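You operate a simulated robot arm through the tools that you are given. There is no shell and no other tool. Be economical: measure what you need, move in short steps, check, and stop when the job is done.

The job below is to be done with a simulated two-armed robot. You get a single attempt, and the scene is never put back.

## Task
Dome the yellow disc with two full pumps of glue.
Fine: leave it in the ring of the purple plate, back at LOAD, with the valve shut; spill none, the other discs stay dry.

Only the result counts: the job must be done as asked and must still hold three seconds after the hand-in. Knocking over, shifting, dropping, spilling or breaking anything else fails it.

## Robot
Two 7-joint arms with fingered hands on one trunk, on a base that drives. Base frame: it is fixed to the floor where the robot stands at the start and does not move with it; the origin is under the middle of the robot, x ahead of it, y to its left, z up; the surface under the hand at the start is at about z = 0.84. Units: m, rad, N and s.
The left shoulder is at the start at [0.08, 0.198, 1.44], the right one opposite. With the tool pointing down near the work surface each hand reaches from about 0.1 to 0.72 m from the robot's upright axis, wherever it stands, measured 20 degrees to its own side. Places, roughly: green valve knob [0.7, 0.1, 0.9]; purple sliding plate [0.6, 0.2, 0.9]; ring of the purple sliding plate [0.6, 0.1, 0.8]. Payload 4 kg a hand.
The TCP of each hand is the grasp point between the finger pads, 0.026 m short of the fingertips. In the tool frame z runs along the fingers and y along their closing line. The gripper opens to 0.132 m. The gripper's body begins 0.073 m behind the TCP. The gripper is a hand of 4 fingers: y runs from the thumb to the fingers, the wrist lies at [0, 0, -0.239] in the tool frame, and closing takes about 1.5 s.
Orientation is told as [roll, pitch, yaw] about the base's x, y, z axes, in that order, counted from this pose: with the fingers straight down and closing along the base's y, the tool's x points along the base's -x, its y along +y and its z along -z.

## Interface
- The arms move only by the tool servo_tool. It takes "left_targets", "right_targets" or both (then of equal length, played together; a hand with none holds still); each is a list of rows, each an object (a shift or turn left out is 0, a gripper value left out holds the last) with "dp": the shift along the tool's x, y, z in m, a list of three; "rot": the turn, a rotation vector about the tool's x, y, z in degrees, a list of three; "jaw": the gripper command, from -1 (fully open) to 1 (shut), values between in proportion. In form: [{"dp": [dx, dy, dz], "rot": [ax, ay, az], "jaw": jaw}, ...]. A call has 1 to 8 rows; each row is the pose to reach, as a shift and turn from the pose commanded when the call began, along the tool's axes at that moment. A row lasts 0.2 s, in which the tool goes at most 0.05 m and 0.15 rad; a call with a longer step from one row to the next is refused whole, and so is a gripper value outside its range. A pose out of reach is approached as far as the arm can. The call stops where the force on the tool passes 60 N (or 10 N more than at its start, if that is more) or the arm is blocked; 0.2 s more then pass. Each finger travels about 0.072 m/s and halts on what it meets, pressing with about 29 N; the grip force reading is that of the motor and also rises with nothing between the fingers. The clock runs only during rows and for 0.2 s after the last one: add rows that repeat a pose to give the fingers time. The reply holds the time, the measured pose of the TCP, the force on the tool along the base axes, the opening and the grip force, in the units named above and with some noise, with the torque about the TCP (base axes, N m) and any sound that the robot's microphone picked up.
- Cameras (640 x 400 px; columns grow to the right, rows downward): "scene" is now at [0.1009, 0.0156, 1.5891]; the picture's right is [0.20, -0.98, 0.00], its down [-0.81, -0.17, -0.56] and it looks along [0.55, 0.11, -0.83] (base axes); focal length 252 px, centre (320, 200). "left" rides on the left gripper at [-0.068, 0.002, -0.097] in its tool frame; the picture's right is [-0.03, -1.00, 0.00], its down [0.82, -0.02, -0.58] and it looks along [0.58, -0.01, 0.82] (tool axes); focal length 270 px, centre (320, 200). "right" rides on the right gripper at [0.068, 0.002, -0.097] in its tool frame; the picture's right is [-0.03, 1.00, 0.00], its down [-0.82, -0.02, -0.58] and it looks along [-0.58, -0.01, 0.82] (tool axes); focal length 270 px, centre (320, 200). There is no depth. A picture from a camera that has moved, and an enlarged one, comes with that camera's place and axes in the base frame and with its lens.
- grab_frame(camera): a new picture of that camera. It takes no simulated time.
- slide_trunk(by): slides the trunk up (or, below 0, down) by that many m; the arms and the scene camera ride with it, the base frame stays. It gives what a move gives, with no picture.
- roll_base(legs): drives the robot by 1 to 6 legs, each [ahead, left, turn to the left] in m, m and rad, along the robot's own axes; the way and the turn of a leg run together, so that a leg with both is an arc; at most 1.5 m and 3.142 rad a leg. The arms and the cameras ride along, it lands a little off, and it stops where it bumps. It gives what a move gives.
- preshape(shape, hand): the hand has 4 fingers and takes this shape, open, in about a second: jaw (thumb against the fingers, like two jaws); tri (thumb and two fingers); tip (a fingertip pinch); poke (one finger out to press); point (the index stretched); flat (the hand flat); cup (the hand cupped); fist (a fist). The gripper value then closes the fingers along that shape, each until it touches; the sizes above hold for jaw. It gives what a move gives, with no picture.
- turn_head(pan, tilt): turns the head with the scene camera to pan (to the left, within 1.501 rad either way) and tilt (down, from -0.506 to 1.204), counted from straight ahead of the robot. It gives what a move gives.
- close_up(camera, box): a new picture of the part [left, top, right, bottom] of that camera's present view, enlarged. It takes no simulated time.
- close_job(): hands the job in; it is judged then, once.

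Work in short steps. Places have to be worked out from the pictures, the camera data and where the tool is seen: move nearer, look again, correct. Check each grasp and each placing, and mend what went wrong. You have 120 turns and 88 pictures in all, those below and enlarged ones among them. Open the grippers and draw the arms clear of the work before you hand the job in, unless the task says otherwise; then end with one line.

The tools are called after "Emit:" as a command line: name --argument value ..., lists and objects as JSON in quotes. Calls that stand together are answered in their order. servo_tool: Moves the arms, as the interface text tells. Its arguments: {"type":"object","properties":{"left_targets":{"type":"array","items":{"type":"object","properties":{"dp":{"type":"array","items":{"type":"number"}},"rot":{"type":"array","items":{"type":"number"}},"jaw":{"type":"number"}}}},"right_targets":{"type":"array","items":{"type":"object","properties":{"dp":{"type":"array","items":{"type":"number"}},"rot":{"type":"array","items":{"type":"number"}},"jaw":{"type":"number"}}}}},"required":[]} The other tools are called the same way: slide_trunk (by) slides the trunk up or down; preshape (shape, hand) gives the hand a shape; roll_base (legs) drives the base; turn_head (pan, tilt) turns the head that bears the scene camera; grab_frame (camera) takes a picture; close_up (camera, box) takes an enlarged picture of a part of a camera's view; close_job () hands the job in.

At the start:

```text
time_s: 0.0
left_position: [0.3261, 0.2092, 1.0002]
left_ee_rot: [-0.001, -0.001, 0.001]
left_force: [0.1, 1.9, 0.0]
left_moment: [-0.02, 0.01, 0.04]
left_gripper_width: 0.132
left_grip_force: 0.0
left_shape: jaw
right_position: [0.6174, -0.1398, 1.1384]
right_ee_rot: [0.0, 0.001, 0.0]
right_force: [0.2, -0.1, 0.8]
right_moment: [0.0, 0.01, -0.03]
right_gripper_width: 0.1319
right_grip_force: 0.0
right_shape: jaw
trunk travel left (down, up): [-0.75, 0.09]
robot x, y, heading: [0.0007, -0.0002, -0.003]
head pan, tilt: [0.204, 0.981]
```

scene: 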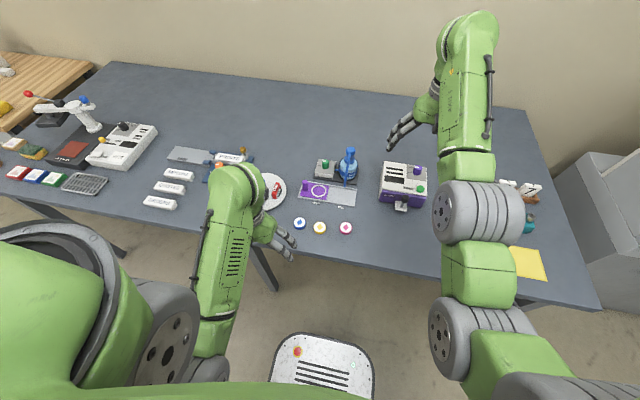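
right: 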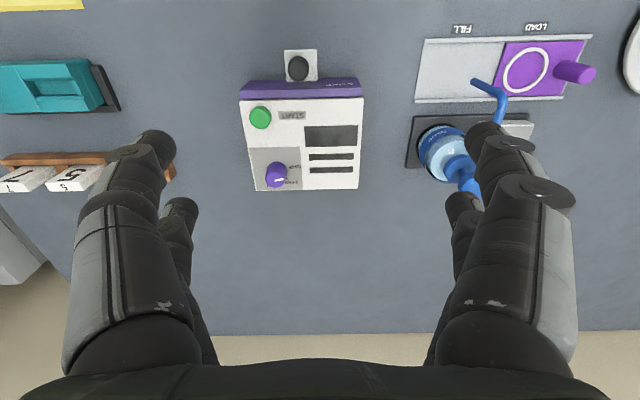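
left: 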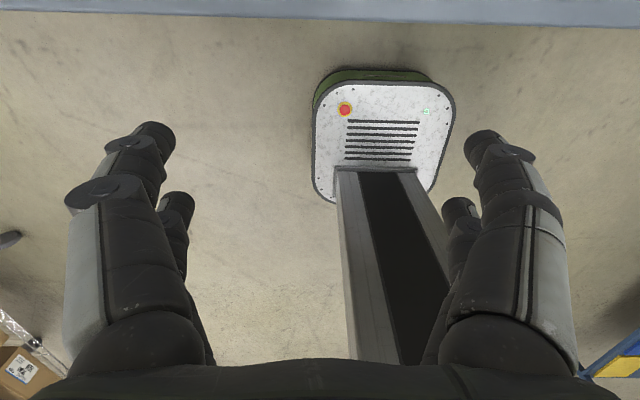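

I'll look closer at the glue station and the discs first.

Emit:
close_up --camera "scene" --box '[270, 130, 390, 250]'

Emit:
close_up --camera "right" --box '[380, 0, 640, 200]'

```text
3.33 times, centred on (330, 190) of scene
camera zoom: at [0.1009, 0.0156, 1.5891], right [0.2, -0.98, 0.0], down [-0.81, -0.17, -0.56], along [0.55, 0.11, -0.83], focal length 840 px, centre (287, 233)
```

zoom: 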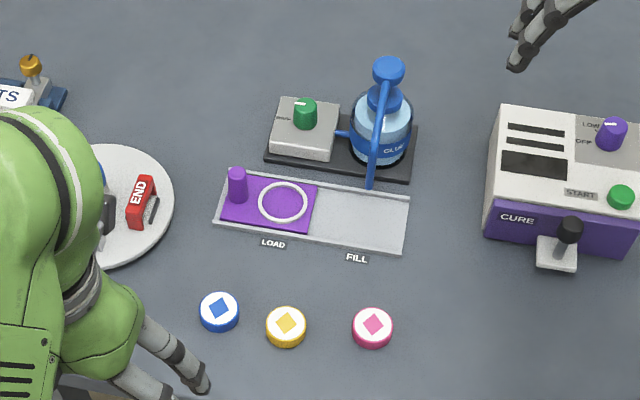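

```text
2.00 times, centred on (510, 100) of right
camera zoom: at [0.551, -0.1384, 1.234], right [0.03, 1.0, 0.0], down [0.82, -0.02, 0.58], along [0.58, -0.01, -0.82], focal length 541 px, centre (-60, 400)
```

zoom: 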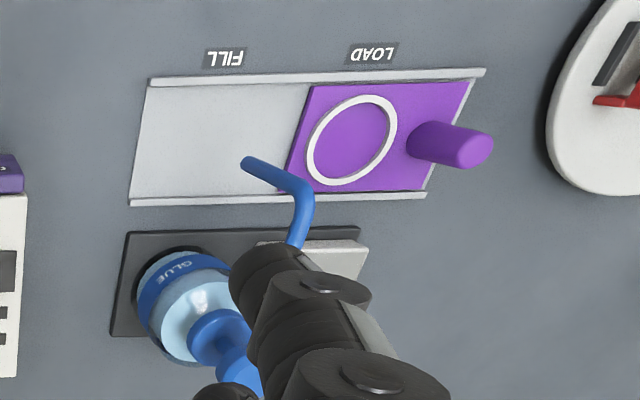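

The valve marking has to be read; I zoom in on it and on the plate.

Emit:
close_up --camera "scene" --box '[312, 145, 362, 190]'

Emit:
close_up --camera "scene" --box '[285, 175, 360, 240]'

```text
8.89 times, centred on (337, 168) of scene
camera zoom: at [0.1009, 0.0156, 1.5891], right [0.2, -0.98, 0.0], down [-0.81, -0.17, -0.56], along [0.55, 0.11, -0.83], focal length 2241 px, centre (169, 489)
```

zoom: 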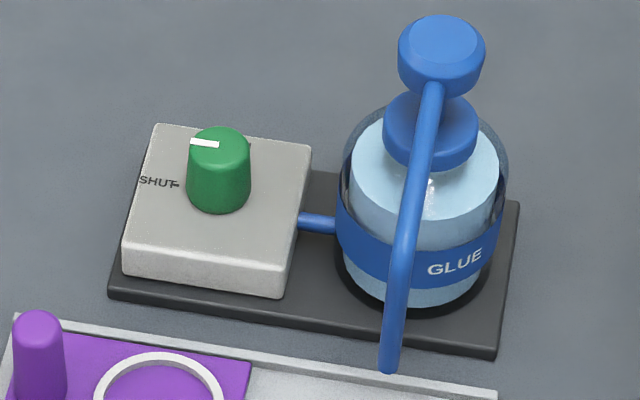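

```text
6.15 times, centred on (322, 208) of scene
camera zoom: at [0.1009, 0.0156, 1.5891], right [0.2, -0.98, 0.0], down [-0.81, -0.17, -0.56], along [0.55, 0.11, -0.83], focal length 1551 px, centre (305, 154)
```

zoom: 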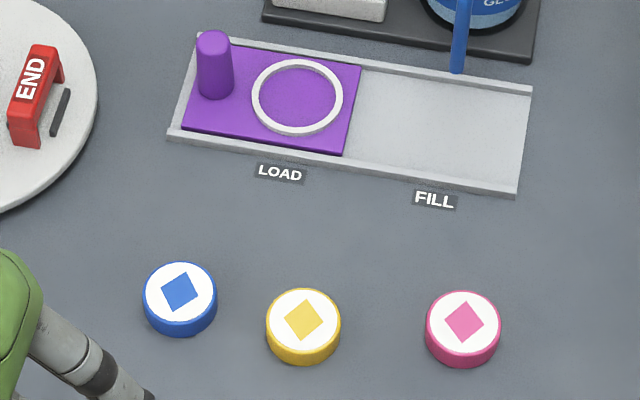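

The valve reads SHUT now, with the pointer to +y. I bring the left hand over the yellow disc (about [0.48, 0.09]) high up to look down with its camera.

Emit:
servo_tool --left_targets '[{"dp": [-0.02, -0.02, -0.03]}, {"dp": [-0.06, -0.04, -0.05]}, {"dp": [-0.09, -0.07, -0.05]}, {"dp": [-0.12, -0.095, -0.05]}, {"dp": [-0.15, -0.117, -0.05]}, {"dp": [-0.15, -0.117, -0.05]}]'

Emit:
grab_frame --camera "left"

Emit:
grab_frame --camera "scene"

```text
time_s: 1.4
left_position: [0.4777, 0.0922, 1.0514]
left_ee_rot: [-0.001, -0.001, 0.0]
left_force: [-0.2, 0.1, -0.1]
left_moment: [0.02, 0.0, -0.03]
left_gripper_width: 0.1318
left_grip_force: 0.1
left_shape: jaw
left hand out of reach, approached as far as the arm can: row 1, 2, 3, 4
right_position: [0.6192, -0.1392, 1.1384]
right_ee_rot: [0.0, 0.001, 0.0]
right_force: [0.7, -0.2, 0.3]
right_moment: [0.03, 0.0, 0.02]
right_gripper_width: 0.1317
right_grip_force: 0.0
right_shape: jaw
trunk travel left (down, up): [-0.75, 0.09]
robot x, y, heading: [0.001, 0.0015, -0.001]
head pan, tilt: [0.204, 0.981]
```

```text
80 pictures are left
camera left: at [0.5443, 0.094, 1.148], right [0.03, -1.0, 0.0], down [-0.82, -0.02, 0.58], along [-0.58, -0.01, -0.82], focal length 270 px, centre (320, 200)
```

left: 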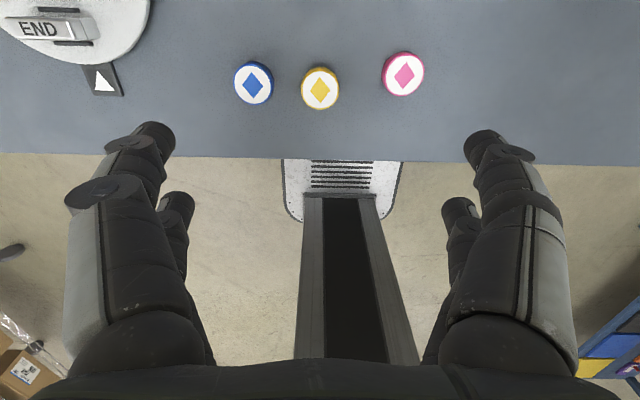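

```text
79 pictures are left
camera scene: at [0.101, 0.0158, 1.5891], right [0.2, -0.98, 0.0], down [-0.81, -0.17, -0.56], along [0.55, 0.11, -0.83], focal length 252 px, centre (320, 200)
```

scene: 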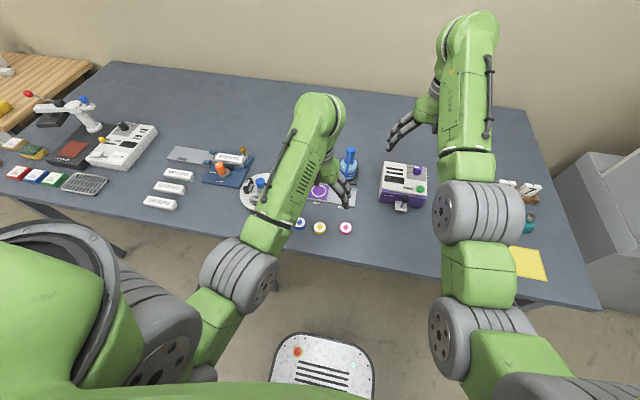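

The yellow disc is at about [0.479, 0.093]. The valve and pump lie near the edge of reach, so I drive ahead 0.10 m while the hands are high and clear.

Emit:
roll_base --legs '[[0.1, 0, 0]]'

```text
time_s: 2.5
left_position: [0.5692, 0.0936, 1.0548]
left_ee_rot: [0.0, -0.006, 0.001]
left_force: [0.5, -0.4, 0.2]
left_moment: [0.0, -0.04, 0.0]
left_gripper_width: 0.1321
left_grip_force: 0.1
left_shape: jaw
right_position: [0.7102, -0.1399, 1.1429]
right_ee_rot: [-0.001, -0.007, 0.002]
right_force: [-0.4, -0.7, -0.2]
right_moment: [-0.04, -0.04, -0.01]
right_gripper_width: 0.132
right_grip_force: 0.0
right_shape: jaw
trunk travel left (down, up): [-0.75, 0.09]
robot x, y, heading: [0.0945, 0.0002, 0.002]
head pan, tilt: [0.204, 0.981]
```

Turning the left hand so that it closes along x (away from the neighbour discs), and back over the disc.

Emit:
servo_tool --left_targets '[{"dp": [0.02, 0, 0], "rot": [0, 0, -8]}, {"dp": [0.04, 0, 0], "rot": [0, 0, -16]}, {"dp": [0.06, 0, 0], "rot": [0, 0, -24]}, {"dp": [0.08, 0, 0], "rot": [0, 0, -32]}, {"dp": [0.09, 0, 0], "rot": [0, 0, -40]}, {"dp": [0.09, 0, 0], "rot": [0, 0, -48]}, {"dp": [0.09, 0, 0], "rot": [0, 0, -56]}, {"dp": [0.09, 0, 0], "rot": [0, 0, -64]}]'

Emit:
servo_tool --left_targets '[{"rot": [0, 0, -8]}, {"rot": [0, 0, -16]}, {"rot": [0, 0, -24]}, {"rot": [0, 0, -26], "jaw": 0}, {"rot": [0, 0, -26], "jaw": 0}, {"rot": [0, 0, -26], "jaw": 0}]'

Emit:
grab_frame --camera "left"

```text
time_s: 4.3
left_position: [0.4876, 0.0928, 1.0175]
left_ee_rot: [-0.005, 0.001, 1.121]
left_force: [-0.5, -1.2, -0.1]
left_moment: [0.0, 0.03, -0.01]
left_gripper_width: 0.1319
left_grip_force: 0.1
left_shape: jaw
left hand out of reach, approached as far as the arm can: row 1, 2, 3, 4, 5, 6, 7, 8
right_position: [0.7165, -0.1391, 1.1394]
right_ee_rot: [0.0, -0.002, 0.002]
right_force: [0.4, -0.1, 0.0]
right_moment: [-0.01, -0.02, 0.0]
right_gripper_width: 0.1319
right_grip_force: 0.1
right_shape: jaw
trunk travel left (down, up): [-0.75, 0.09]
robot x, y, heading: [0.0954, 0.0022, -0.001]
head pan, tilt: [0.204, 0.981]
```

```text
time_s: 5.7
left_position: [0.4881, 0.092, 1.0176]
left_ee_rot: [-0.001, 0.001, 1.573]
left_force: [0.6, -0.4, 0.3]
left_moment: [-0.04, -0.01, 0.0]
left_gripper_width: 0.0668
left_grip_force: 0.1
left_shape: jaw
right_position: [0.7167, -0.1388, 1.1386]
right_ee_rot: [0.001, -0.003, 0.0]
right_force: [-0.1, -0.4, 0.5]
right_moment: [-0.01, 0.02, 0.01]
right_gripper_width: 0.132
right_grip_force: 0.1
right_shape: jaw
trunk travel left (down, up): [-0.75, 0.09]
robot x, y, heading: [0.1, 0.0017, 0.003]
head pan, tilt: [0.204, 0.981]
```

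```text
78 pictures are left
camera left: at [0.4861, 0.1594, 1.1142], right [1.0, 0.03, 0.0], down [0.02, -0.82, 0.58], along [0.02, -0.58, -0.82], focal length 270 px, centre (320, 200)
```

left: 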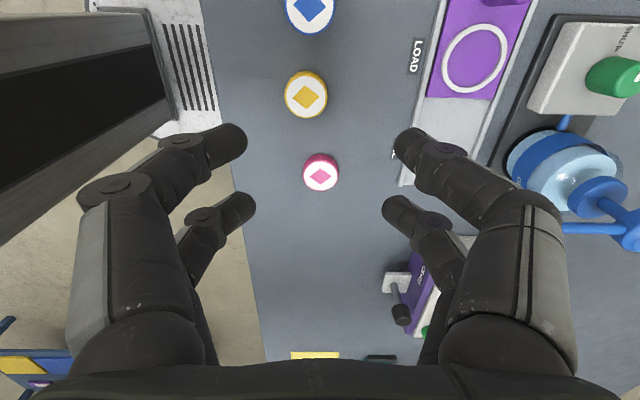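

Disc confirmed at about [0.477, 0.094]. I descend to z ≈ 0.93 over it.

Emit:
servo_tool --left_targets '[{"dp": [-0.0015, 0.011, 0.03]}, {"dp": [-0.0015, 0.011, 0.06]}, {"dp": [-0.0015, 0.011, 0.0876]}, {"dp": [-0.0015, 0.011, 0.0876]}]'

Emit:
grab_frame --camera "left"

```text
time_s: 6.7
left_position: [0.4784, 0.094, 0.9309]
left_ee_rot: [-0.002, 0.0, 1.573]
left_force: [0.0, -0.1, 0.0]
left_moment: [-0.01, 0.0, -0.05]
left_gripper_width: 0.0663
left_grip_force: 0.2
left_shape: jaw
right_position: [0.7172, -0.1383, 1.1379]
right_ee_rot: [-0.001, -0.001, 0.002]
right_force: [0.0, -0.6, 0.0]
right_moment: [0.0, -0.02, -0.02]
right_gripper_width: 0.132
right_grip_force: 0.0
right_shape: jaw
trunk travel left (down, up): [-0.75, 0.09]
robot x, y, heading: [0.0991, -0.0006, -0.0]
head pan, tilt: [0.204, 0.981]
```

```text
77 pictures are left
camera left: at [0.4752, 0.1619, 1.0276], right [1.0, 0.03, 0.0], down [0.02, -0.82, 0.58], along [0.02, -0.58, -0.82], focal length 270 px, centre (320, 200)
```

left: 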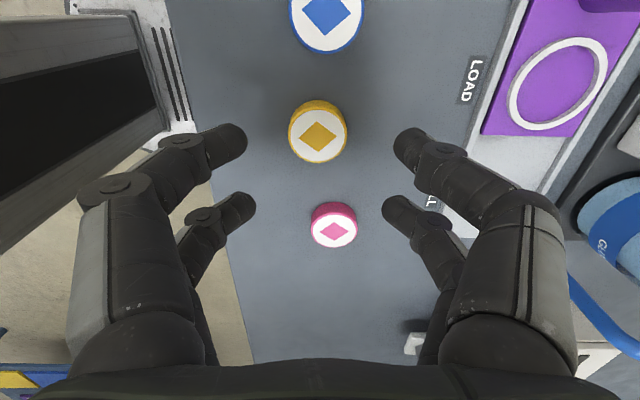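

The disc lies centred between the two finger pairs. I descend to TCP z 0.873 (fingertips about 0.847).

Emit:
servo_tool --left_targets '[{"dp": [0, 0.0015, 0.03]}, {"dp": [0, 0.0015, 0.05]}, {"dp": [0, 0.0015, 0.058]}, {"dp": [0, 0.0015, 0.058]}]'

Emit:
grab_frame --camera "left"

Emit:
close_up --camera "scene" --box '[240, 130, 400, 250]'

```text
time_s: 7.7
left_position: [0.4761, 0.0941, 0.872]
left_ee_rot: [0.001, -0.001, 1.572]
left_force: [-0.5, 0.4, 0.0]
left_moment: [-0.01, 0.0, -0.01]
left_gripper_width: 0.0664
left_grip_force: 0.0
left_shape: jaw
right_position: [0.7164, -0.139, 1.1376]
right_ee_rot: [0.0, -0.003, 0.002]
right_force: [0.6, 0.9, -0.2]
right_moment: [0.01, -0.01, -0.03]
right_gripper_width: 0.1319
right_grip_force: 0.0
right_shape: jaw
trunk travel left (down, up): [-0.75, 0.09]
robot x, y, heading: [0.0965, -0.0003, 0.003]
head pan, tilt: [0.204, 0.981]
```

```text
76 pictures are left
camera left: at [0.4734, 0.162, 0.9694], right [1.0, 0.03, 0.0], down [0.02, -0.82, 0.58], along [0.02, -0.58, -0.82], focal length 270 px, centre (320, 200)
```

left: 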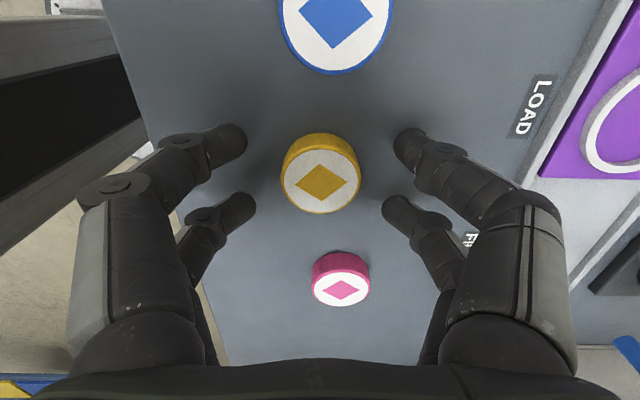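

```text
3.33 times, centred on (320, 190) of scene
camera zoom: at [0.1988, 0.0157, 1.5891], right [0.2, -0.98, 0.0], down [-0.81, -0.17, -0.56], along [0.54, 0.11, -0.83], focal length 840 px, centre (320, 233)
```

zoom: 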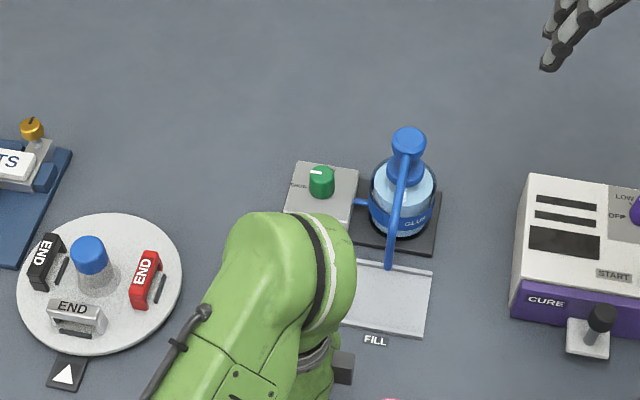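

The disc sits between the pads; I close on it.

Emit:
servo_tool --left_targets '[{"jaw": 1}, {"jaw": 1}, {"jaw": 1}, {"jaw": 1}, {"jaw": 1}]'

Emit:
grab_frame --camera "left"

```text
time_s: 8.9
left_position: [0.4768, 0.0933, 0.8729]
left_ee_rot: [0.001, 0.0, 1.573]
left_force: [0.1, -0.1, -0.4]
left_moment: [0.03, -0.02, 0.0]
left_gripper_width: 0.0155
left_grip_force: 28.9
left_shape: jaw
right_position: [0.7169, -0.139, 1.1384]
right_ee_rot: [0.0, -0.001, 0.004]
right_force: [0.1, -0.2, 0.1]
right_moment: [0.0, -0.01, 0.04]
right_gripper_width: 0.132
right_grip_force: 0.1
right_shape: jaw
trunk travel left (down, up): [-0.75, 0.09]
robot x, y, heading: [0.0961, 0.0005, -0.001]
head pan, tilt: [0.204, 0.981]
```

```text
74 pictures are left
camera left: at [0.4733, 0.162, 0.9695], right [1.0, 0.03, 0.0], down [0.02, -0.82, 0.58], along [0.02, -0.58, -0.82], focal length 270 px, centre (320, 200)
```

left: 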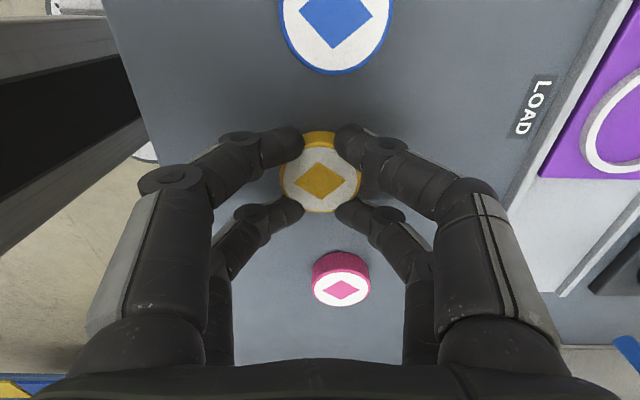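

Four fingertips have halted around the disc. I lift a few cm to check it comes along.

Emit:
servo_tool --left_targets '[{"dp": [0, 0, -0.01]}, {"dp": [0, 0, -0.03]}, {"dp": [0, 0, -0.05]}, {"dp": [0, 0, -0.05]}]'

Emit:
grab_frame --camera "left"

```text
time_s: 9.9
left_position: [0.4766, 0.0932, 0.9224]
left_ee_rot: [0.0, 0.0, 1.573]
left_force: [-0.5, 0.1, -0.7]
left_moment: [0.0, -0.02, 0.0]
left_gripper_width: 0.0155
left_grip_force: 29.0
left_shape: jaw
right_position: [0.7162, -0.139, 1.1388]
right_ee_rot: [-0.001, -0.002, 0.002]
right_force: [-0.4, 0.5, 0.5]
right_moment: [-0.01, 0.03, 0.0]
right_gripper_width: 0.1318
right_grip_force: 0.1
right_shape: jaw
trunk travel left (down, up): [-0.75, 0.09]
robot x, y, heading: [0.0999, 0.0003, 0.002]
head pan, tilt: [0.204, 0.981]
```

```text
73 pictures are left
camera left: at [0.4741, 0.1604, 1.0201], right [1.0, 0.03, 0.0], down [0.02, -0.82, 0.58], along [0.02, -0.58, -0.82], focal length 270 px, centre (320, 200)
```

left: 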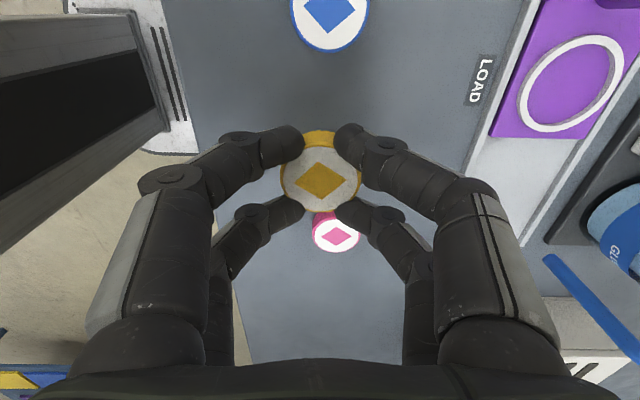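

The disc is held, centred on the TCP. I carry it over the ring at about [0.626, 0.128], z 0.96.

Emit:
servo_tool --left_targets '[{"dp": [-0.005, -0.02, -0.03]}, {"dp": [-0.015, -0.06, -0.04]}, {"dp": [-0.025, -0.1, -0.04]}, {"dp": [-0.032, -0.135, -0.04]}, {"dp": [-0.035, -0.15, -0.04]}, {"dp": [-0.035, -0.15, -0.04]}]'

Emit:
grab_frame --camera "left"

Emit:
close_up --camera "right" --box '[380, 0, 640, 200]'

Emit:
close_up --camera "scene" --box '[240, 130, 400, 250]'

```text
time_s: 11.3
left_position: [0.6273, 0.1298, 0.9638]
left_ee_rot: [0.001, 0.001, 1.573]
left_force: [-0.3, 0.6, -0.8]
left_moment: [-0.01, 0.01, -0.03]
left_gripper_width: 0.0154
left_grip_force: 28.6
left_shape: jaw
right_position: [0.7161, -0.1395, 1.1369]
right_ee_rot: [0.002, -0.002, 0.001]
right_force: [-0.3, -0.6, 0.5]
right_moment: [0.01, 0.0, -0.02]
right_gripper_width: 0.132
right_grip_force: 0.1
right_shape: jaw
trunk travel left (down, up): [-0.75, 0.09]
robot x, y, heading: [0.0961, -0.0042, 0.004]
head pan, tilt: [0.204, 0.981]
```

```text
72 pictures are left
camera left: at [0.6243, 0.198, 1.0603], right [1.0, 0.03, 0.0], down [0.02, -0.82, 0.58], along [0.02, -0.58, -0.82], focal length 270 px, centre (320, 200)
```

left: 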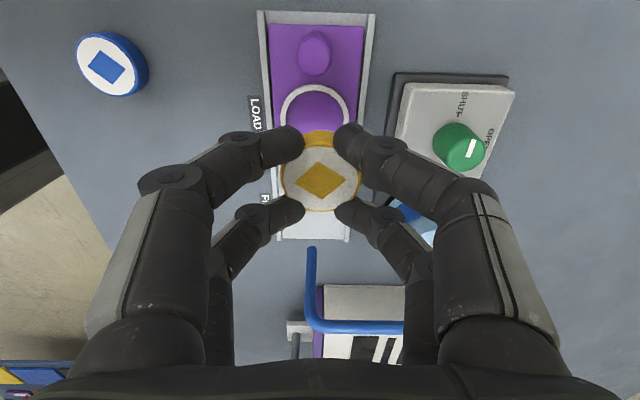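

```text
2.00 times, centred on (510, 100) of right
camera zoom: at [0.6489, -0.1374, 1.2343], right [0.02, 1.0, 0.0], down [0.82, -0.02, 0.58], along [0.58, -0.01, -0.82], focal length 541 px, centre (-60, 400)
```

zoom: 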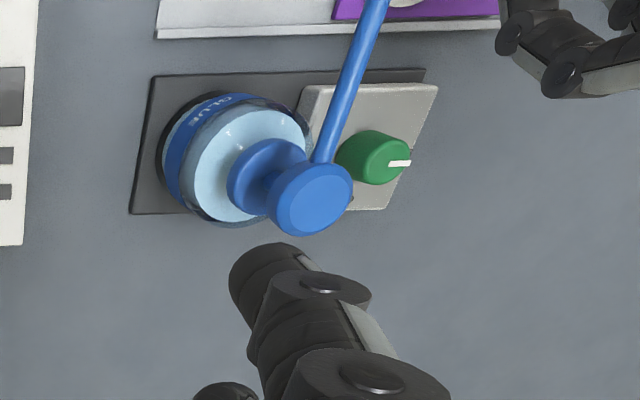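

```text
3.33 times, centred on (320, 190) of scene
camera zoom: at [0.1985, 0.0158, 1.5891], right [0.2, -0.98, 0.0], down [-0.81, -0.17, -0.56], along [0.55, 0.11, -0.83], focal length 840 px, centre (320, 233)
```

zoom: 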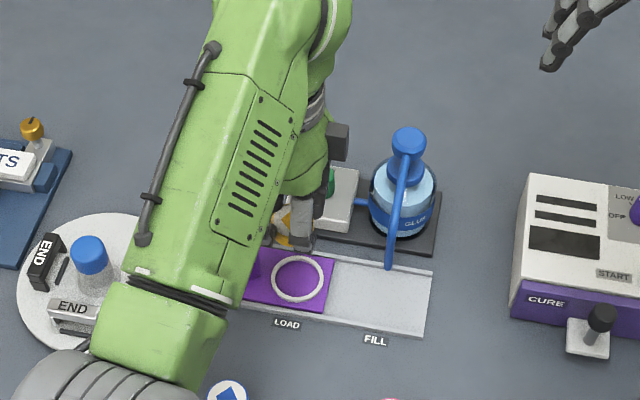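

Ring centre works out at about [0.6235, 0.1285] from two cameras. I shift there and descend to z 0.90, then look.

Emit:
servo_tool --left_targets '[{"dp": [0.0013, 0.0038, 0.02]}, {"dp": [0.0013, 0.0038, 0.045]}, {"dp": [0.0013, 0.0038, 0.063]}, {"dp": [0.0013, 0.0038, 0.063]}]'

Emit:
grab_frame --camera "left"

Emit:
close_up --camera "scene" --box '[270, 170, 360, 240]'

```text
time_s: 12.3
left_position: [0.6232, 0.1275, 0.8981]
left_ee_rot: [0.0, 0.001, 1.572]
left_force: [0.5, -0.3, 0.5]
left_moment: [-0.02, 0.01, 0.02]
left_gripper_width: 0.0152
left_grip_force: 28.9
left_shape: jaw
right_position: [0.7154, -0.1392, 1.1395]
right_ee_rot: [0.002, -0.002, 0.002]
right_force: [0.3, 0.3, 0.6]
right_moment: [-0.02, 0.01, 0.03]
right_gripper_width: 0.1317
right_grip_force: 0.0
right_shape: jaw
trunk travel left (down, up): [-0.75, 0.09]
robot x, y, heading: [0.0981, -0.0004, 0.005]
head pan, tilt: [0.204, 0.981]
```

```text
69 pictures are left
camera left: at [0.6199, 0.1945, 0.9949], right [1.0, 0.03, 0.0], down [0.02, -0.82, 0.58], along [0.02, -0.58, -0.82], focal length 270 px, centre (320, 200)
```

left: 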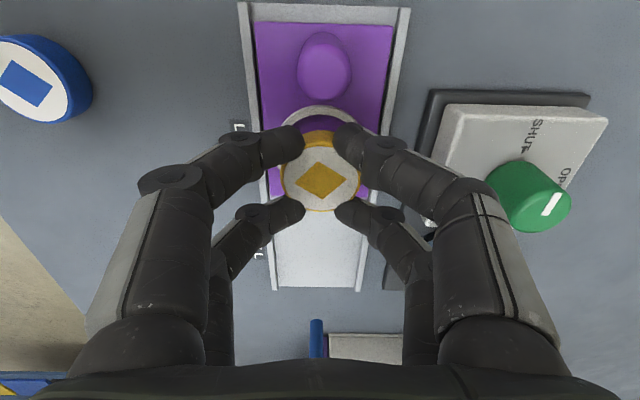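

```text
5.71 times, centred on (315, 205) of scene
camera zoom: at [0.1987, 0.0156, 1.5891], right [0.2, -0.98, 0.0], down [-0.81, -0.17, -0.56], along [0.54, 0.11, -0.83], focal length 1440 px, centre (349, 171)
```

zoom: 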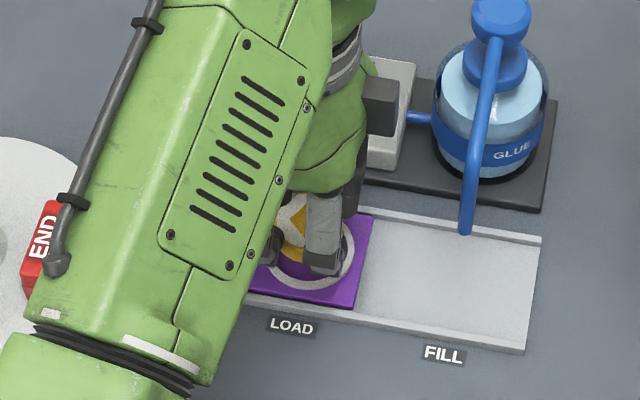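

Ring estimate [0.623, 0.127] agrees with the TCP. I lower gently while watching the force.

Emit:
servo_tool --left_targets '[{"dp": [0, 0, 0.005]}, {"dp": [0, 0, 0.01]}, {"dp": [0, 0, 0.01]}]'

Emit:
servo_tool --left_targets '[{"dp": [0, 0, 0.002]}, {"dp": [0, 0, 0.004]}, {"dp": [0, 0, 0.004]}]'

```text
time_s: 13.1
left_position: [0.6235, 0.1266, 0.8902]
left_ee_rot: [0.0, -0.002, 1.574]
left_force: [0.3, -0.8, -0.5]
left_moment: [0.01, 0.0, 0.0]
left_gripper_width: 0.0151
left_grip_force: 29.4
left_shape: jaw
right_position: [0.7176, -0.1392, 1.1393]
right_ee_rot: [0.001, -0.002, 0.003]
right_force: [-0.6, -0.4, -0.2]
right_moment: [0.0, -0.01, 0.0]
right_gripper_width: 0.1319
right_grip_force: 0.0
right_shape: jaw
trunk travel left (down, up): [-0.75, 0.09]
robot x, y, heading: [0.096, -0.0007, 0.006]
head pan, tilt: [0.204, 0.981]
```

```text
time_s: 13.9
left_position: [0.6242, 0.1269, 0.8855]
left_ee_rot: [0.0, 0.001, 1.573]
left_force: [0.0, 0.9, 0.1]
left_moment: [0.07, 0.05, 0.01]
left_gripper_width: 0.0156
left_grip_force: 28.9
left_shape: jaw
right_position: [0.7165, -0.1391, 1.1384]
right_ee_rot: [-0.001, -0.003, 0.002]
right_force: [0.2, 0.6, -0.5]
right_moment: [0.01, 0.0, -0.02]
right_gripper_width: 0.132
right_grip_force: 0.0
right_shape: jaw
trunk travel left (down, up): [-0.75, 0.09]
robot x, y, heading: [0.0963, 0.0004, 0.004]
head pan, tilt: [0.204, 0.981]
```

No contact yet at z 0.8855; I lower 2 mm at a time.

Emit:
servo_tool --left_targets '[{"dp": [0, 0, 0.002]}, {"dp": [0, 0, 0.002]}]'

Emit:
servo_tool --left_targets '[{"dp": [0, 0, 0.002]}, {"dp": [0, 0, 0.002]}]'

Emit:
close_up --camera "left" --box '[220, 80, 420, 220]'

```text
time_s: 14.5
left_position: [0.6235, 0.1278, 0.8839]
left_ee_rot: [0.0, 0.001, 1.571]
left_force: [0.0, -0.6, 0.1]
left_moment: [-0.01, 0.02, -0.01]
left_gripper_width: 0.0154
left_grip_force: 28.2
left_shape: jaw
right_position: [0.7175, -0.1391, 1.138]
right_ee_rot: [0.001, -0.003, 0.001]
right_force: [0.2, 0.6, -0.2]
right_moment: [0.0, 0.02, 0.0]
right_gripper_width: 0.1318
right_grip_force: 0.1
right_shape: jaw
trunk travel left (down, up): [-0.75, 0.09]
robot x, y, heading: [0.0994, 0.002, 0.006]
head pan, tilt: [0.204, 0.981]
```

```text
time_s: 15.1
left_position: [0.6244, 0.1271, 0.8809]
left_ee_rot: [0.0, -0.002, 1.573]
left_force: [-0.5, -0.3, -0.6]
left_moment: [0.0, 0.01, 0.01]
left_gripper_width: 0.0152
left_grip_force: 28.7
left_shape: jaw
right_position: [0.7169, -0.1392, 1.1381]
right_ee_rot: [0.0, -0.004, 0.003]
right_force: [0.0, -0.1, -0.4]
right_moment: [-0.01, 0.0, 0.03]
right_gripper_width: 0.1321
right_grip_force: 0.1
right_shape: jaw
trunk travel left (down, up): [-0.75, 0.09]
robot x, y, heading: [0.0959, -0.0032, 0.001]
head pan, tilt: [0.204, 0.981]
```

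```text
2.86 times, centred on (320, 150) of left
camera zoom: at [0.6212, 0.1948, 0.9785], right [1.0, 0.03, 0.0], down [0.02, -0.82, 0.58], along [0.02, -0.58, -0.82], focal length 772 px, centre (320, 343)
```

zoom: 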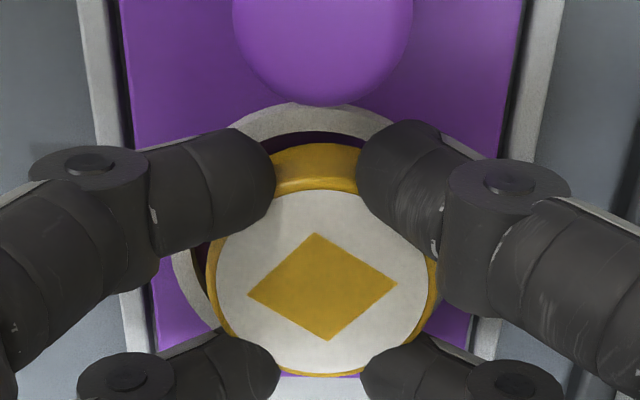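

Aligned within about a millimetre. I keep lowering in 2 mm steps.

Emit:
servo_tool --left_targets '[{"dp": [0, 0, 0.002]}, {"dp": [0, 0, 0.002]}]'

Emit:
servo_tool --left_targets '[{"dp": [0, 0, 0.002]}, {"dp": [0, 0, 0.002]}]'

Emit:
close_up --camera "left" --box '[220, 80, 420, 220]'

```text
time_s: 15.7
left_position: [0.6236, 0.1265, 0.8805]
left_ee_rot: [0.0, 0.001, 1.573]
left_force: [0.1, 0.3, 0.0]
left_moment: [-0.04, -0.02, 0.0]
left_gripper_width: 0.0154
left_grip_force: 28.5
left_shape: jaw
right_position: [0.716, -0.1395, 1.1392]
right_ee_rot: [0.0, -0.003, 0.003]
right_force: [-0.3, 0.2, 0.2]
right_moment: [0.0, -0.02, -0.02]
right_gripper_width: 0.1318
right_grip_force: 0.0
right_shape: jaw
trunk travel left (down, up): [-0.75, 0.09]
robot x, y, heading: [0.0983, 0.001, -0.0]
head pan, tilt: [0.204, 0.981]
```

```text
time_s: 16.3
left_position: [0.6252, 0.1268, 0.8804]
left_ee_rot: [-0.003, 0.002, 1.572]
left_force: [-0.8, 1.2, 11.6]
left_moment: [0.03, 0.01, -0.01]
left_gripper_width: 0.0153
left_grip_force: 28.8
left_shape: jaw
right_position: [0.7142, -0.1398, 1.1391]
right_ee_rot: [0.001, 0.0, 0.002]
right_force: [0.7, 0.0, -0.3]
right_moment: [0.01, -0.04, 0.04]
right_gripper_width: 0.132
right_grip_force: 0.1
right_shape: jaw
trunk travel left (down, up): [-0.75, 0.09]
robot x, y, heading: [0.1015, 0.0003, 0.004]
head pan, tilt: [0.204, 0.981]
```

```text
2.86 times, centred on (320, 150) of left
camera zoom: at [0.6211, 0.1947, 0.9764], right [1.0, 0.03, 0.0], down [0.02, -0.82, 0.58], along [0.02, -0.58, -0.82], focal length 772 px, centre (320, 343)
```

zoom: 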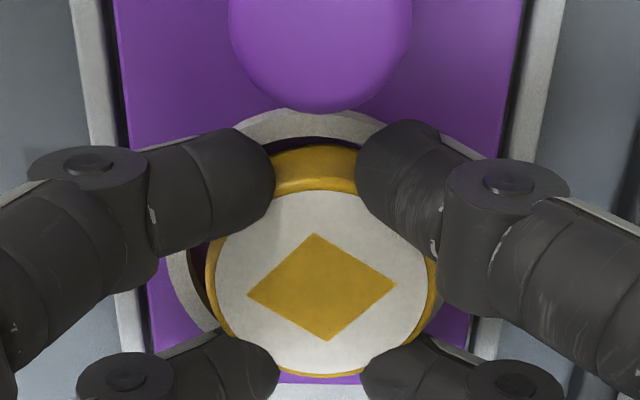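

Contact at z ≈ 0.880. I check from the scene camera whether the disc sits inside the ring.

Emit:
close_up --camera "scene" --box '[295, 180, 345, 215]'

Emit:
close_up --camera "left" --box '[260, 100, 300, 220]'

```text
11.43 times, centred on (320, 198) of scene
camera zoom: at [0.197, 0.0156, 1.5894], right [0.2, -0.98, 0.0], down [-0.81, -0.17, -0.56], along [0.55, 0.11, -0.83], focal length 2881 px, centre (320, 229)
```

zoom: 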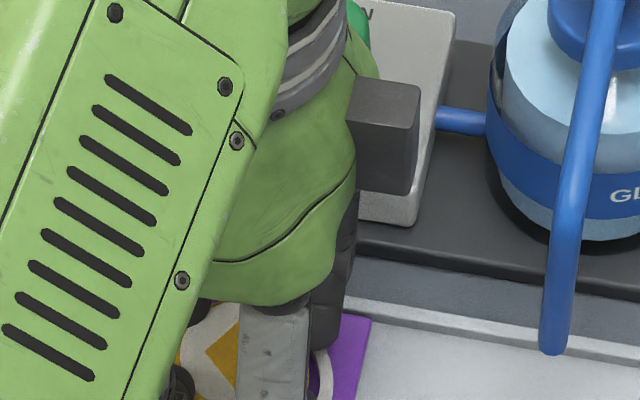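

```text
3.33 times, centred on (280, 160) of left
camera zoom: at [0.6211, 0.1947, 0.9764], right [1.0, 0.03, 0.0], down [0.02, -0.82, 0.58], along [0.02, -0.58, -0.82], focal length 901 px, centre (453, 333)
```

zoom: 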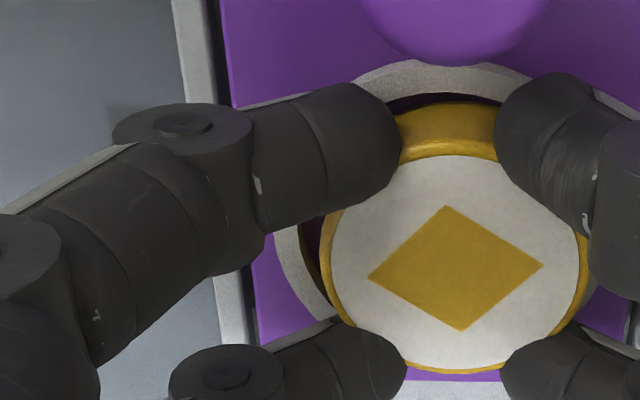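

The left gap looks larger than expected, so the disc may touch the ring's +x side. I lift 2 mm, shift 1.5 mm to -x, and lower again.

Emit:
servo_tool --left_targets '[{"dp": [0, 0, -0.005]}, {"dp": [0, 0.0018, -0.005]}, {"dp": [0, 0.0018, -0.005]}]'

Emit:
servo_tool --left_targets '[{"dp": [0, 0, 0.003]}, {"dp": [0, 0, 0.005]}, {"dp": [0, 0, 0.005]}]'

Emit:
close_up --camera "left" --box '[220, 80, 420, 220]'

```text
time_s: 17.1
left_position: [0.6227, 0.1267, 0.8821]
left_ee_rot: [0.0, 0.001, 1.572]
left_force: [0.6, 0.5, 0.0]
left_moment: [0.01, -0.03, 0.0]
left_gripper_width: 0.0152
left_grip_force: 29.4
left_shape: jaw
right_position: [0.7171, -0.1391, 1.139]
right_ee_rot: [0.0, -0.001, 0.002]
right_force: [-0.3, -0.6, 0.3]
right_moment: [0.01, 0.0, -0.01]
right_gripper_width: 0.132
right_grip_force: 0.0
right_shape: jaw
trunk travel left (down, up): [-0.75, 0.09]
robot x, y, heading: [0.0956, -0.001, 0.004]
head pan, tilt: [0.204, 0.981]
```

```text
time_s: 17.9
left_position: [0.6217, 0.126, 0.8796]
left_ee_rot: [-0.003, 0.0, 1.573]
left_force: [1.2, -0.3, 9.5]
left_moment: [-0.04, -0.07, -0.01]
left_gripper_width: 0.0154
left_grip_force: 28.6
left_shape: jaw
right_position: [0.7161, -0.1393, 1.1388]
right_ee_rot: [0.0, 0.001, 0.003]
right_force: [0.1, 1.0, 0.5]
right_moment: [-0.02, 0.01, 0.02]
right_gripper_width: 0.1317
right_grip_force: 0.1
right_shape: jaw
trunk travel left (down, up): [-0.75, 0.09]
robot x, y, heading: [0.0997, -0.0032, 0.004]
head pan, tilt: [0.204, 0.981]
```

```text
2.86 times, centred on (320, 150) of left
camera zoom: at [0.6191, 0.1943, 0.9764], right [1.0, 0.03, 0.0], down [0.02, -0.82, 0.58], along [0.02, -0.58, -0.82], focal length 772 px, centre (320, 343)
```

zoom: 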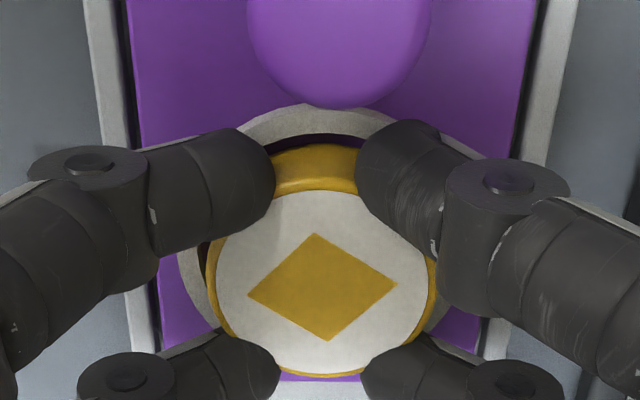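

The disc is now symmetric in the ring and bottoms out at the same height. I relieve the press and open to about 50 mm.

Emit:
servo_tool --left_targets '[{"dp": [0, 0, -0.0025]}, {"dp": [0, 0, -0.0025], "jaw": 0.2}, {"dp": [0, 0, -0.0025], "jaw": 0.2}, {"dp": [0, 0, -0.0025], "jaw": 0.2}, {"dp": [0, 0, -0.0025], "jaw": 0.2}]'

Emit:
close_up --camera "left" --box '[220, 80, 420, 220]'

```text
time_s: 19.1
left_position: [0.6217, 0.1274, 0.8804]
left_ee_rot: [0.001, 0.0, 1.573]
left_force: [0.0, 0.6, 0.2]
left_moment: [0.02, 0.03, 0.02]
left_gripper_width: 0.0522
left_grip_force: 0.1
left_shape: jaw
right_position: [0.7154, -0.1385, 1.1383]
right_ee_rot: [-0.001, -0.003, 0.002]
right_force: [0.0, -0.4, 0.0]
right_moment: [0.01, 0.0, -0.02]
right_gripper_width: 0.132
right_grip_force: 0.1
right_shape: jaw
trunk travel left (down, up): [-0.75, 0.09]
robot x, y, heading: [0.1, 0.0005, 0.004]
head pan, tilt: [0.204, 0.981]
```

```text
2.86 times, centred on (320, 150) of left
camera zoom: at [0.619, 0.1948, 0.9772], right [1.0, 0.03, 0.0], down [0.02, -0.82, 0.58], along [0.02, -0.58, -0.82], focal length 772 px, centre (320, 343)
```

zoom: 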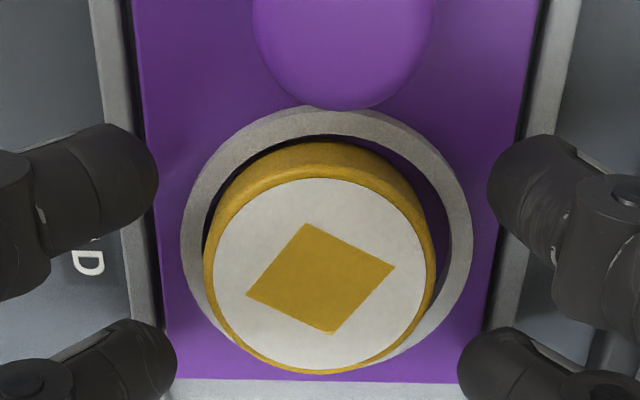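

The disc sits inside the ring. I raise the left hand straight up to look at the knob of the plate, opening wider.

Emit:
servo_tool --left_targets '[{"dp": [0, 0, -0.03]}, {"dp": [0, 0, -0.07]}, {"dp": [-0.03, 0, -0.1]}, {"dp": [-0.06, 0, -0.1]}, {"dp": [-0.06, 0, -0.1]}]'

Emit:
grab_frame --camera "left"

Emit:
close_up --camera "scene" --box '[270, 150, 370, 230]'

```text
time_s: 20.3
left_position: [0.6216, 0.1863, 0.9798]
left_ee_rot: [0.0, 0.0, 1.573]
left_force: [0.0, -0.3, 0.3]
left_moment: [0.0, -0.01, 0.02]
left_gripper_width: 0.0526
left_grip_force: 0.0
left_shape: jaw
right_position: [0.7178, -0.1396, 1.1383]
right_ee_rot: [0.0, -0.003, 0.002]
right_force: [-0.7, -0.3, 0.3]
right_moment: [0.04, 0.04, 0.03]
right_gripper_width: 0.1316
right_grip_force: 0.1
right_shape: jaw
trunk travel left (down, up): [-0.75, 0.09]
robot x, y, heading: [0.0976, 0.002, -0.004]
head pan, tilt: [0.204, 0.981]
```

```text
61 pictures are left
camera left: at [0.6187, 0.2544, 1.0775], right [1.0, 0.03, 0.0], down [0.02, -0.82, 0.58], along [0.02, -0.58, -0.82], focal length 270 px, centre (320, 200)
```

left: 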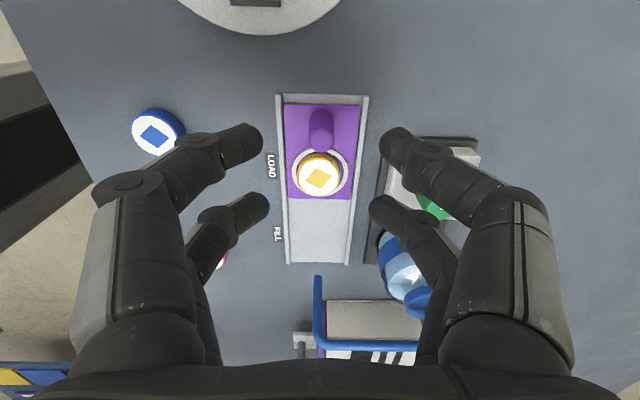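

```text
5.00 times, centred on (320, 190) of scene
camera zoom: at [0.1991, 0.0151, 1.5891], right [0.2, -0.98, 0.0], down [-0.81, -0.17, -0.56], along [0.54, 0.11, -0.83], focal length 1260 px, centre (320, 250)
```

zoom: 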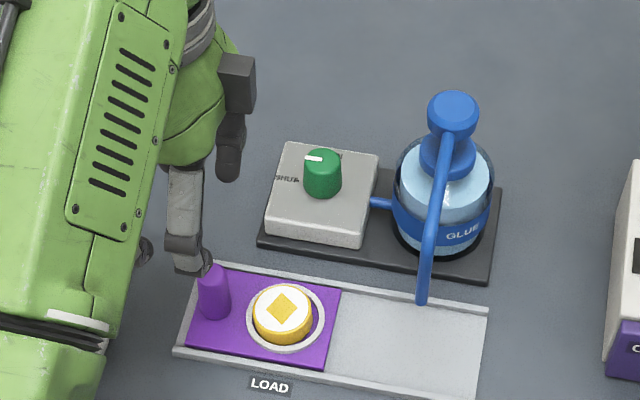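

Knob of the plate ≈ [0.622, 0.176], top z ≈ 0.898. I'll grip it with the far finger pair only (TCP y ≈ 0.196), tips at z ≈ 0.872, above the disc.

Emit:
servo_tool --left_targets '[{"dp": [-0.0097, 0, 0.02]}, {"dp": [-0.0097, 0, 0.05]}, {"dp": [-0.0097, 0, 0.07]}, {"dp": [-0.0097, 0, 0.08]}, {"dp": [-0.0097, 0, 0.08]}]'

Emit:
grab_frame --camera "left"

```text
time_s: 21.5
left_position: [0.6204, 0.1961, 0.8996]
left_ee_rot: [0.001, -0.001, 1.573]
left_force: [0.2, -0.5, 0.1]
left_moment: [0.02, -0.01, 0.0]
left_gripper_width: 0.0521
left_grip_force: 0.1
left_shape: jaw
right_position: [0.7178, -0.1383, 1.1374]
right_ee_rot: [0.0, -0.002, 0.001]
right_force: [-0.2, -0.9, 0.2]
right_moment: [-0.03, 0.0, 0.01]
right_gripper_width: 0.1319
right_grip_force: 0.1
right_shape: jaw
trunk travel left (down, up): [-0.75, 0.09]
robot x, y, heading: [0.0989, 0.0012, 0.002]
head pan, tilt: [0.204, 0.981]
```

```text
59 pictures are left
camera left: at [0.6175, 0.2629, 0.9972], right [1.0, 0.03, 0.0], down [0.02, -0.82, 0.58], along [0.02, -0.58, -0.82], focal length 270 px, centre (320, 200)
```

left: 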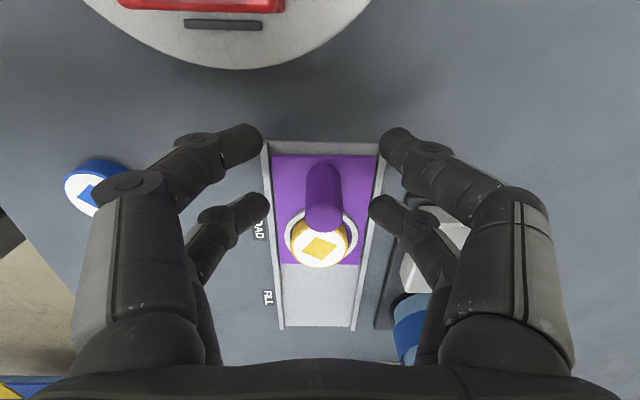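

The knob top is level with the far fingertips. I shift 1.5 mm in +x and close.

Emit:
servo_tool --left_targets '[{"dp": [0, -0.0015, 0]}, {"dp": [0, -0.0015, 0], "jaw": 1}, {"dp": [0, -0.0015, 0], "jaw": 1}, {"dp": [0, -0.0015, 0], "jaw": 1}, {"dp": [0, -0.0015, 0], "jaw": 1}]'

Emit:
grab_frame --camera "left"

```text
time_s: 22.7
left_position: [0.6226, 0.1958, 0.8995]
left_ee_rot: [0.0, -0.001, 1.573]
left_force: [0.6, 0.9, -2.6]
left_moment: [0.04, -0.03, 0.01]
left_gripper_width: 0.0
left_grip_force: 29.1
left_shape: jaw
right_position: [0.7172, -0.1392, 1.1382]
right_ee_rot: [0.002, -0.002, 0.001]
right_force: [-0.3, -0.2, 0.3]
right_moment: [0.03, -0.01, -0.02]
right_gripper_width: 0.1322
right_grip_force: 0.1
right_shape: jaw
trunk travel left (down, up): [-0.75, 0.09]
robot x, y, heading: [0.0998, -0.003, 0.003]
head pan, tilt: [0.204, 0.981]
```

```text
58 pictures are left
camera left: at [0.6193, 0.2643, 0.997], right [1.0, 0.03, 0.0], down [0.02, -0.82, 0.58], along [0.01, -0.58, -0.82], focal length 270 px, centre (320, 200)
```

left: 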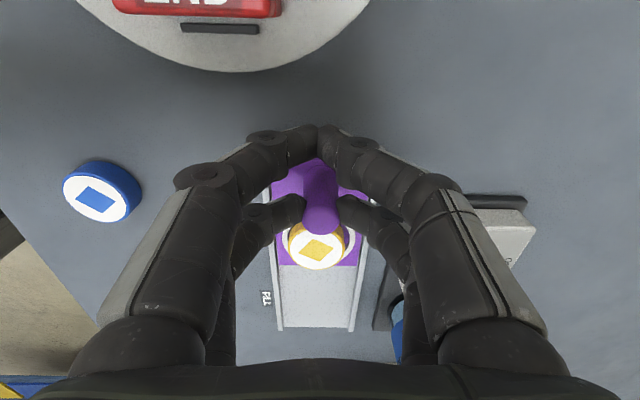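

Far pair grips the knob, the near pair closed behind it. I slide the plate toward FILL (-y) by 0.09 m.

Emit:
servo_tool --left_targets '[{"dp": [0.012, 0, 0]}, {"dp": [0.025, 0, 0]}, {"dp": [0.04, 0, 0]}, {"dp": [0.055, 0, 0]}, {"dp": [0.07, 0, 0]}, {"dp": [0.082, 0, 0]}, {"dp": [0.09, 0, 0]}, {"dp": [0.09, 0, 0]}]'

Emit:
grab_frame --camera "left"

Emit:
close_up --camera "scene" --box '[270, 150, 370, 230]'

```text
time_s: 24.5
left_position: [0.623, 0.108, 0.9001]
left_ee_rot: [0.001, 0.0, 1.572]
left_force: [-5.1, 3.2, -3.5]
left_moment: [0.08, 0.1, -0.1]
left_gripper_width: 0.0002
left_grip_force: 29.8
left_shape: jaw
right_position: [0.7167, -0.1385, 1.1392]
right_ee_rot: [0.0, -0.002, 0.001]
right_force: [-0.1, -0.8, 0.3]
right_moment: [-0.01, 0.01, -0.01]
right_gripper_width: 0.1315
right_grip_force: 0.0
right_shape: jaw
trunk travel left (down, up): [-0.75, 0.09]
robot x, y, heading: [0.0953, -0.0011, 0.003]
head pan, tilt: [0.204, 0.981]
```

```text
57 pictures are left
camera left: at [0.62, 0.1745, 0.997], right [1.0, 0.03, 0.0], down [0.02, -0.82, 0.58], along [0.02, -0.58, -0.82], focal length 270 px, centre (320, 200)
```

left: 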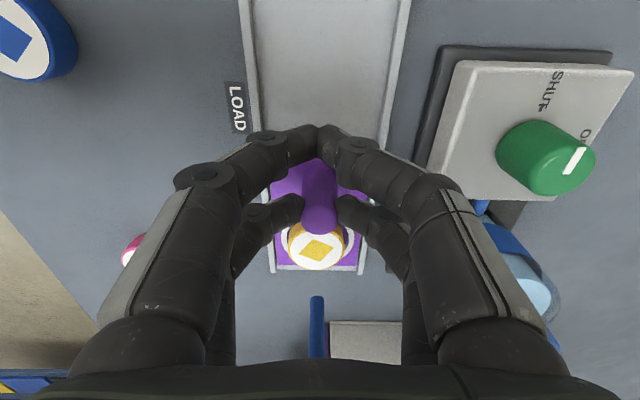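

```text
5.00 times, centred on (320, 190) of scene
camera zoom: at [0.1983, 0.0167, 1.5891], right [0.2, -0.98, 0.0], down [-0.81, -0.17, -0.56], along [0.55, 0.11, -0.83], focal length 1260 px, centre (320, 250)
```

zoom: 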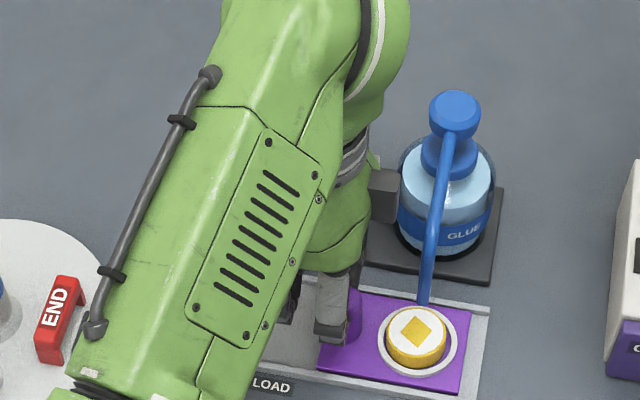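

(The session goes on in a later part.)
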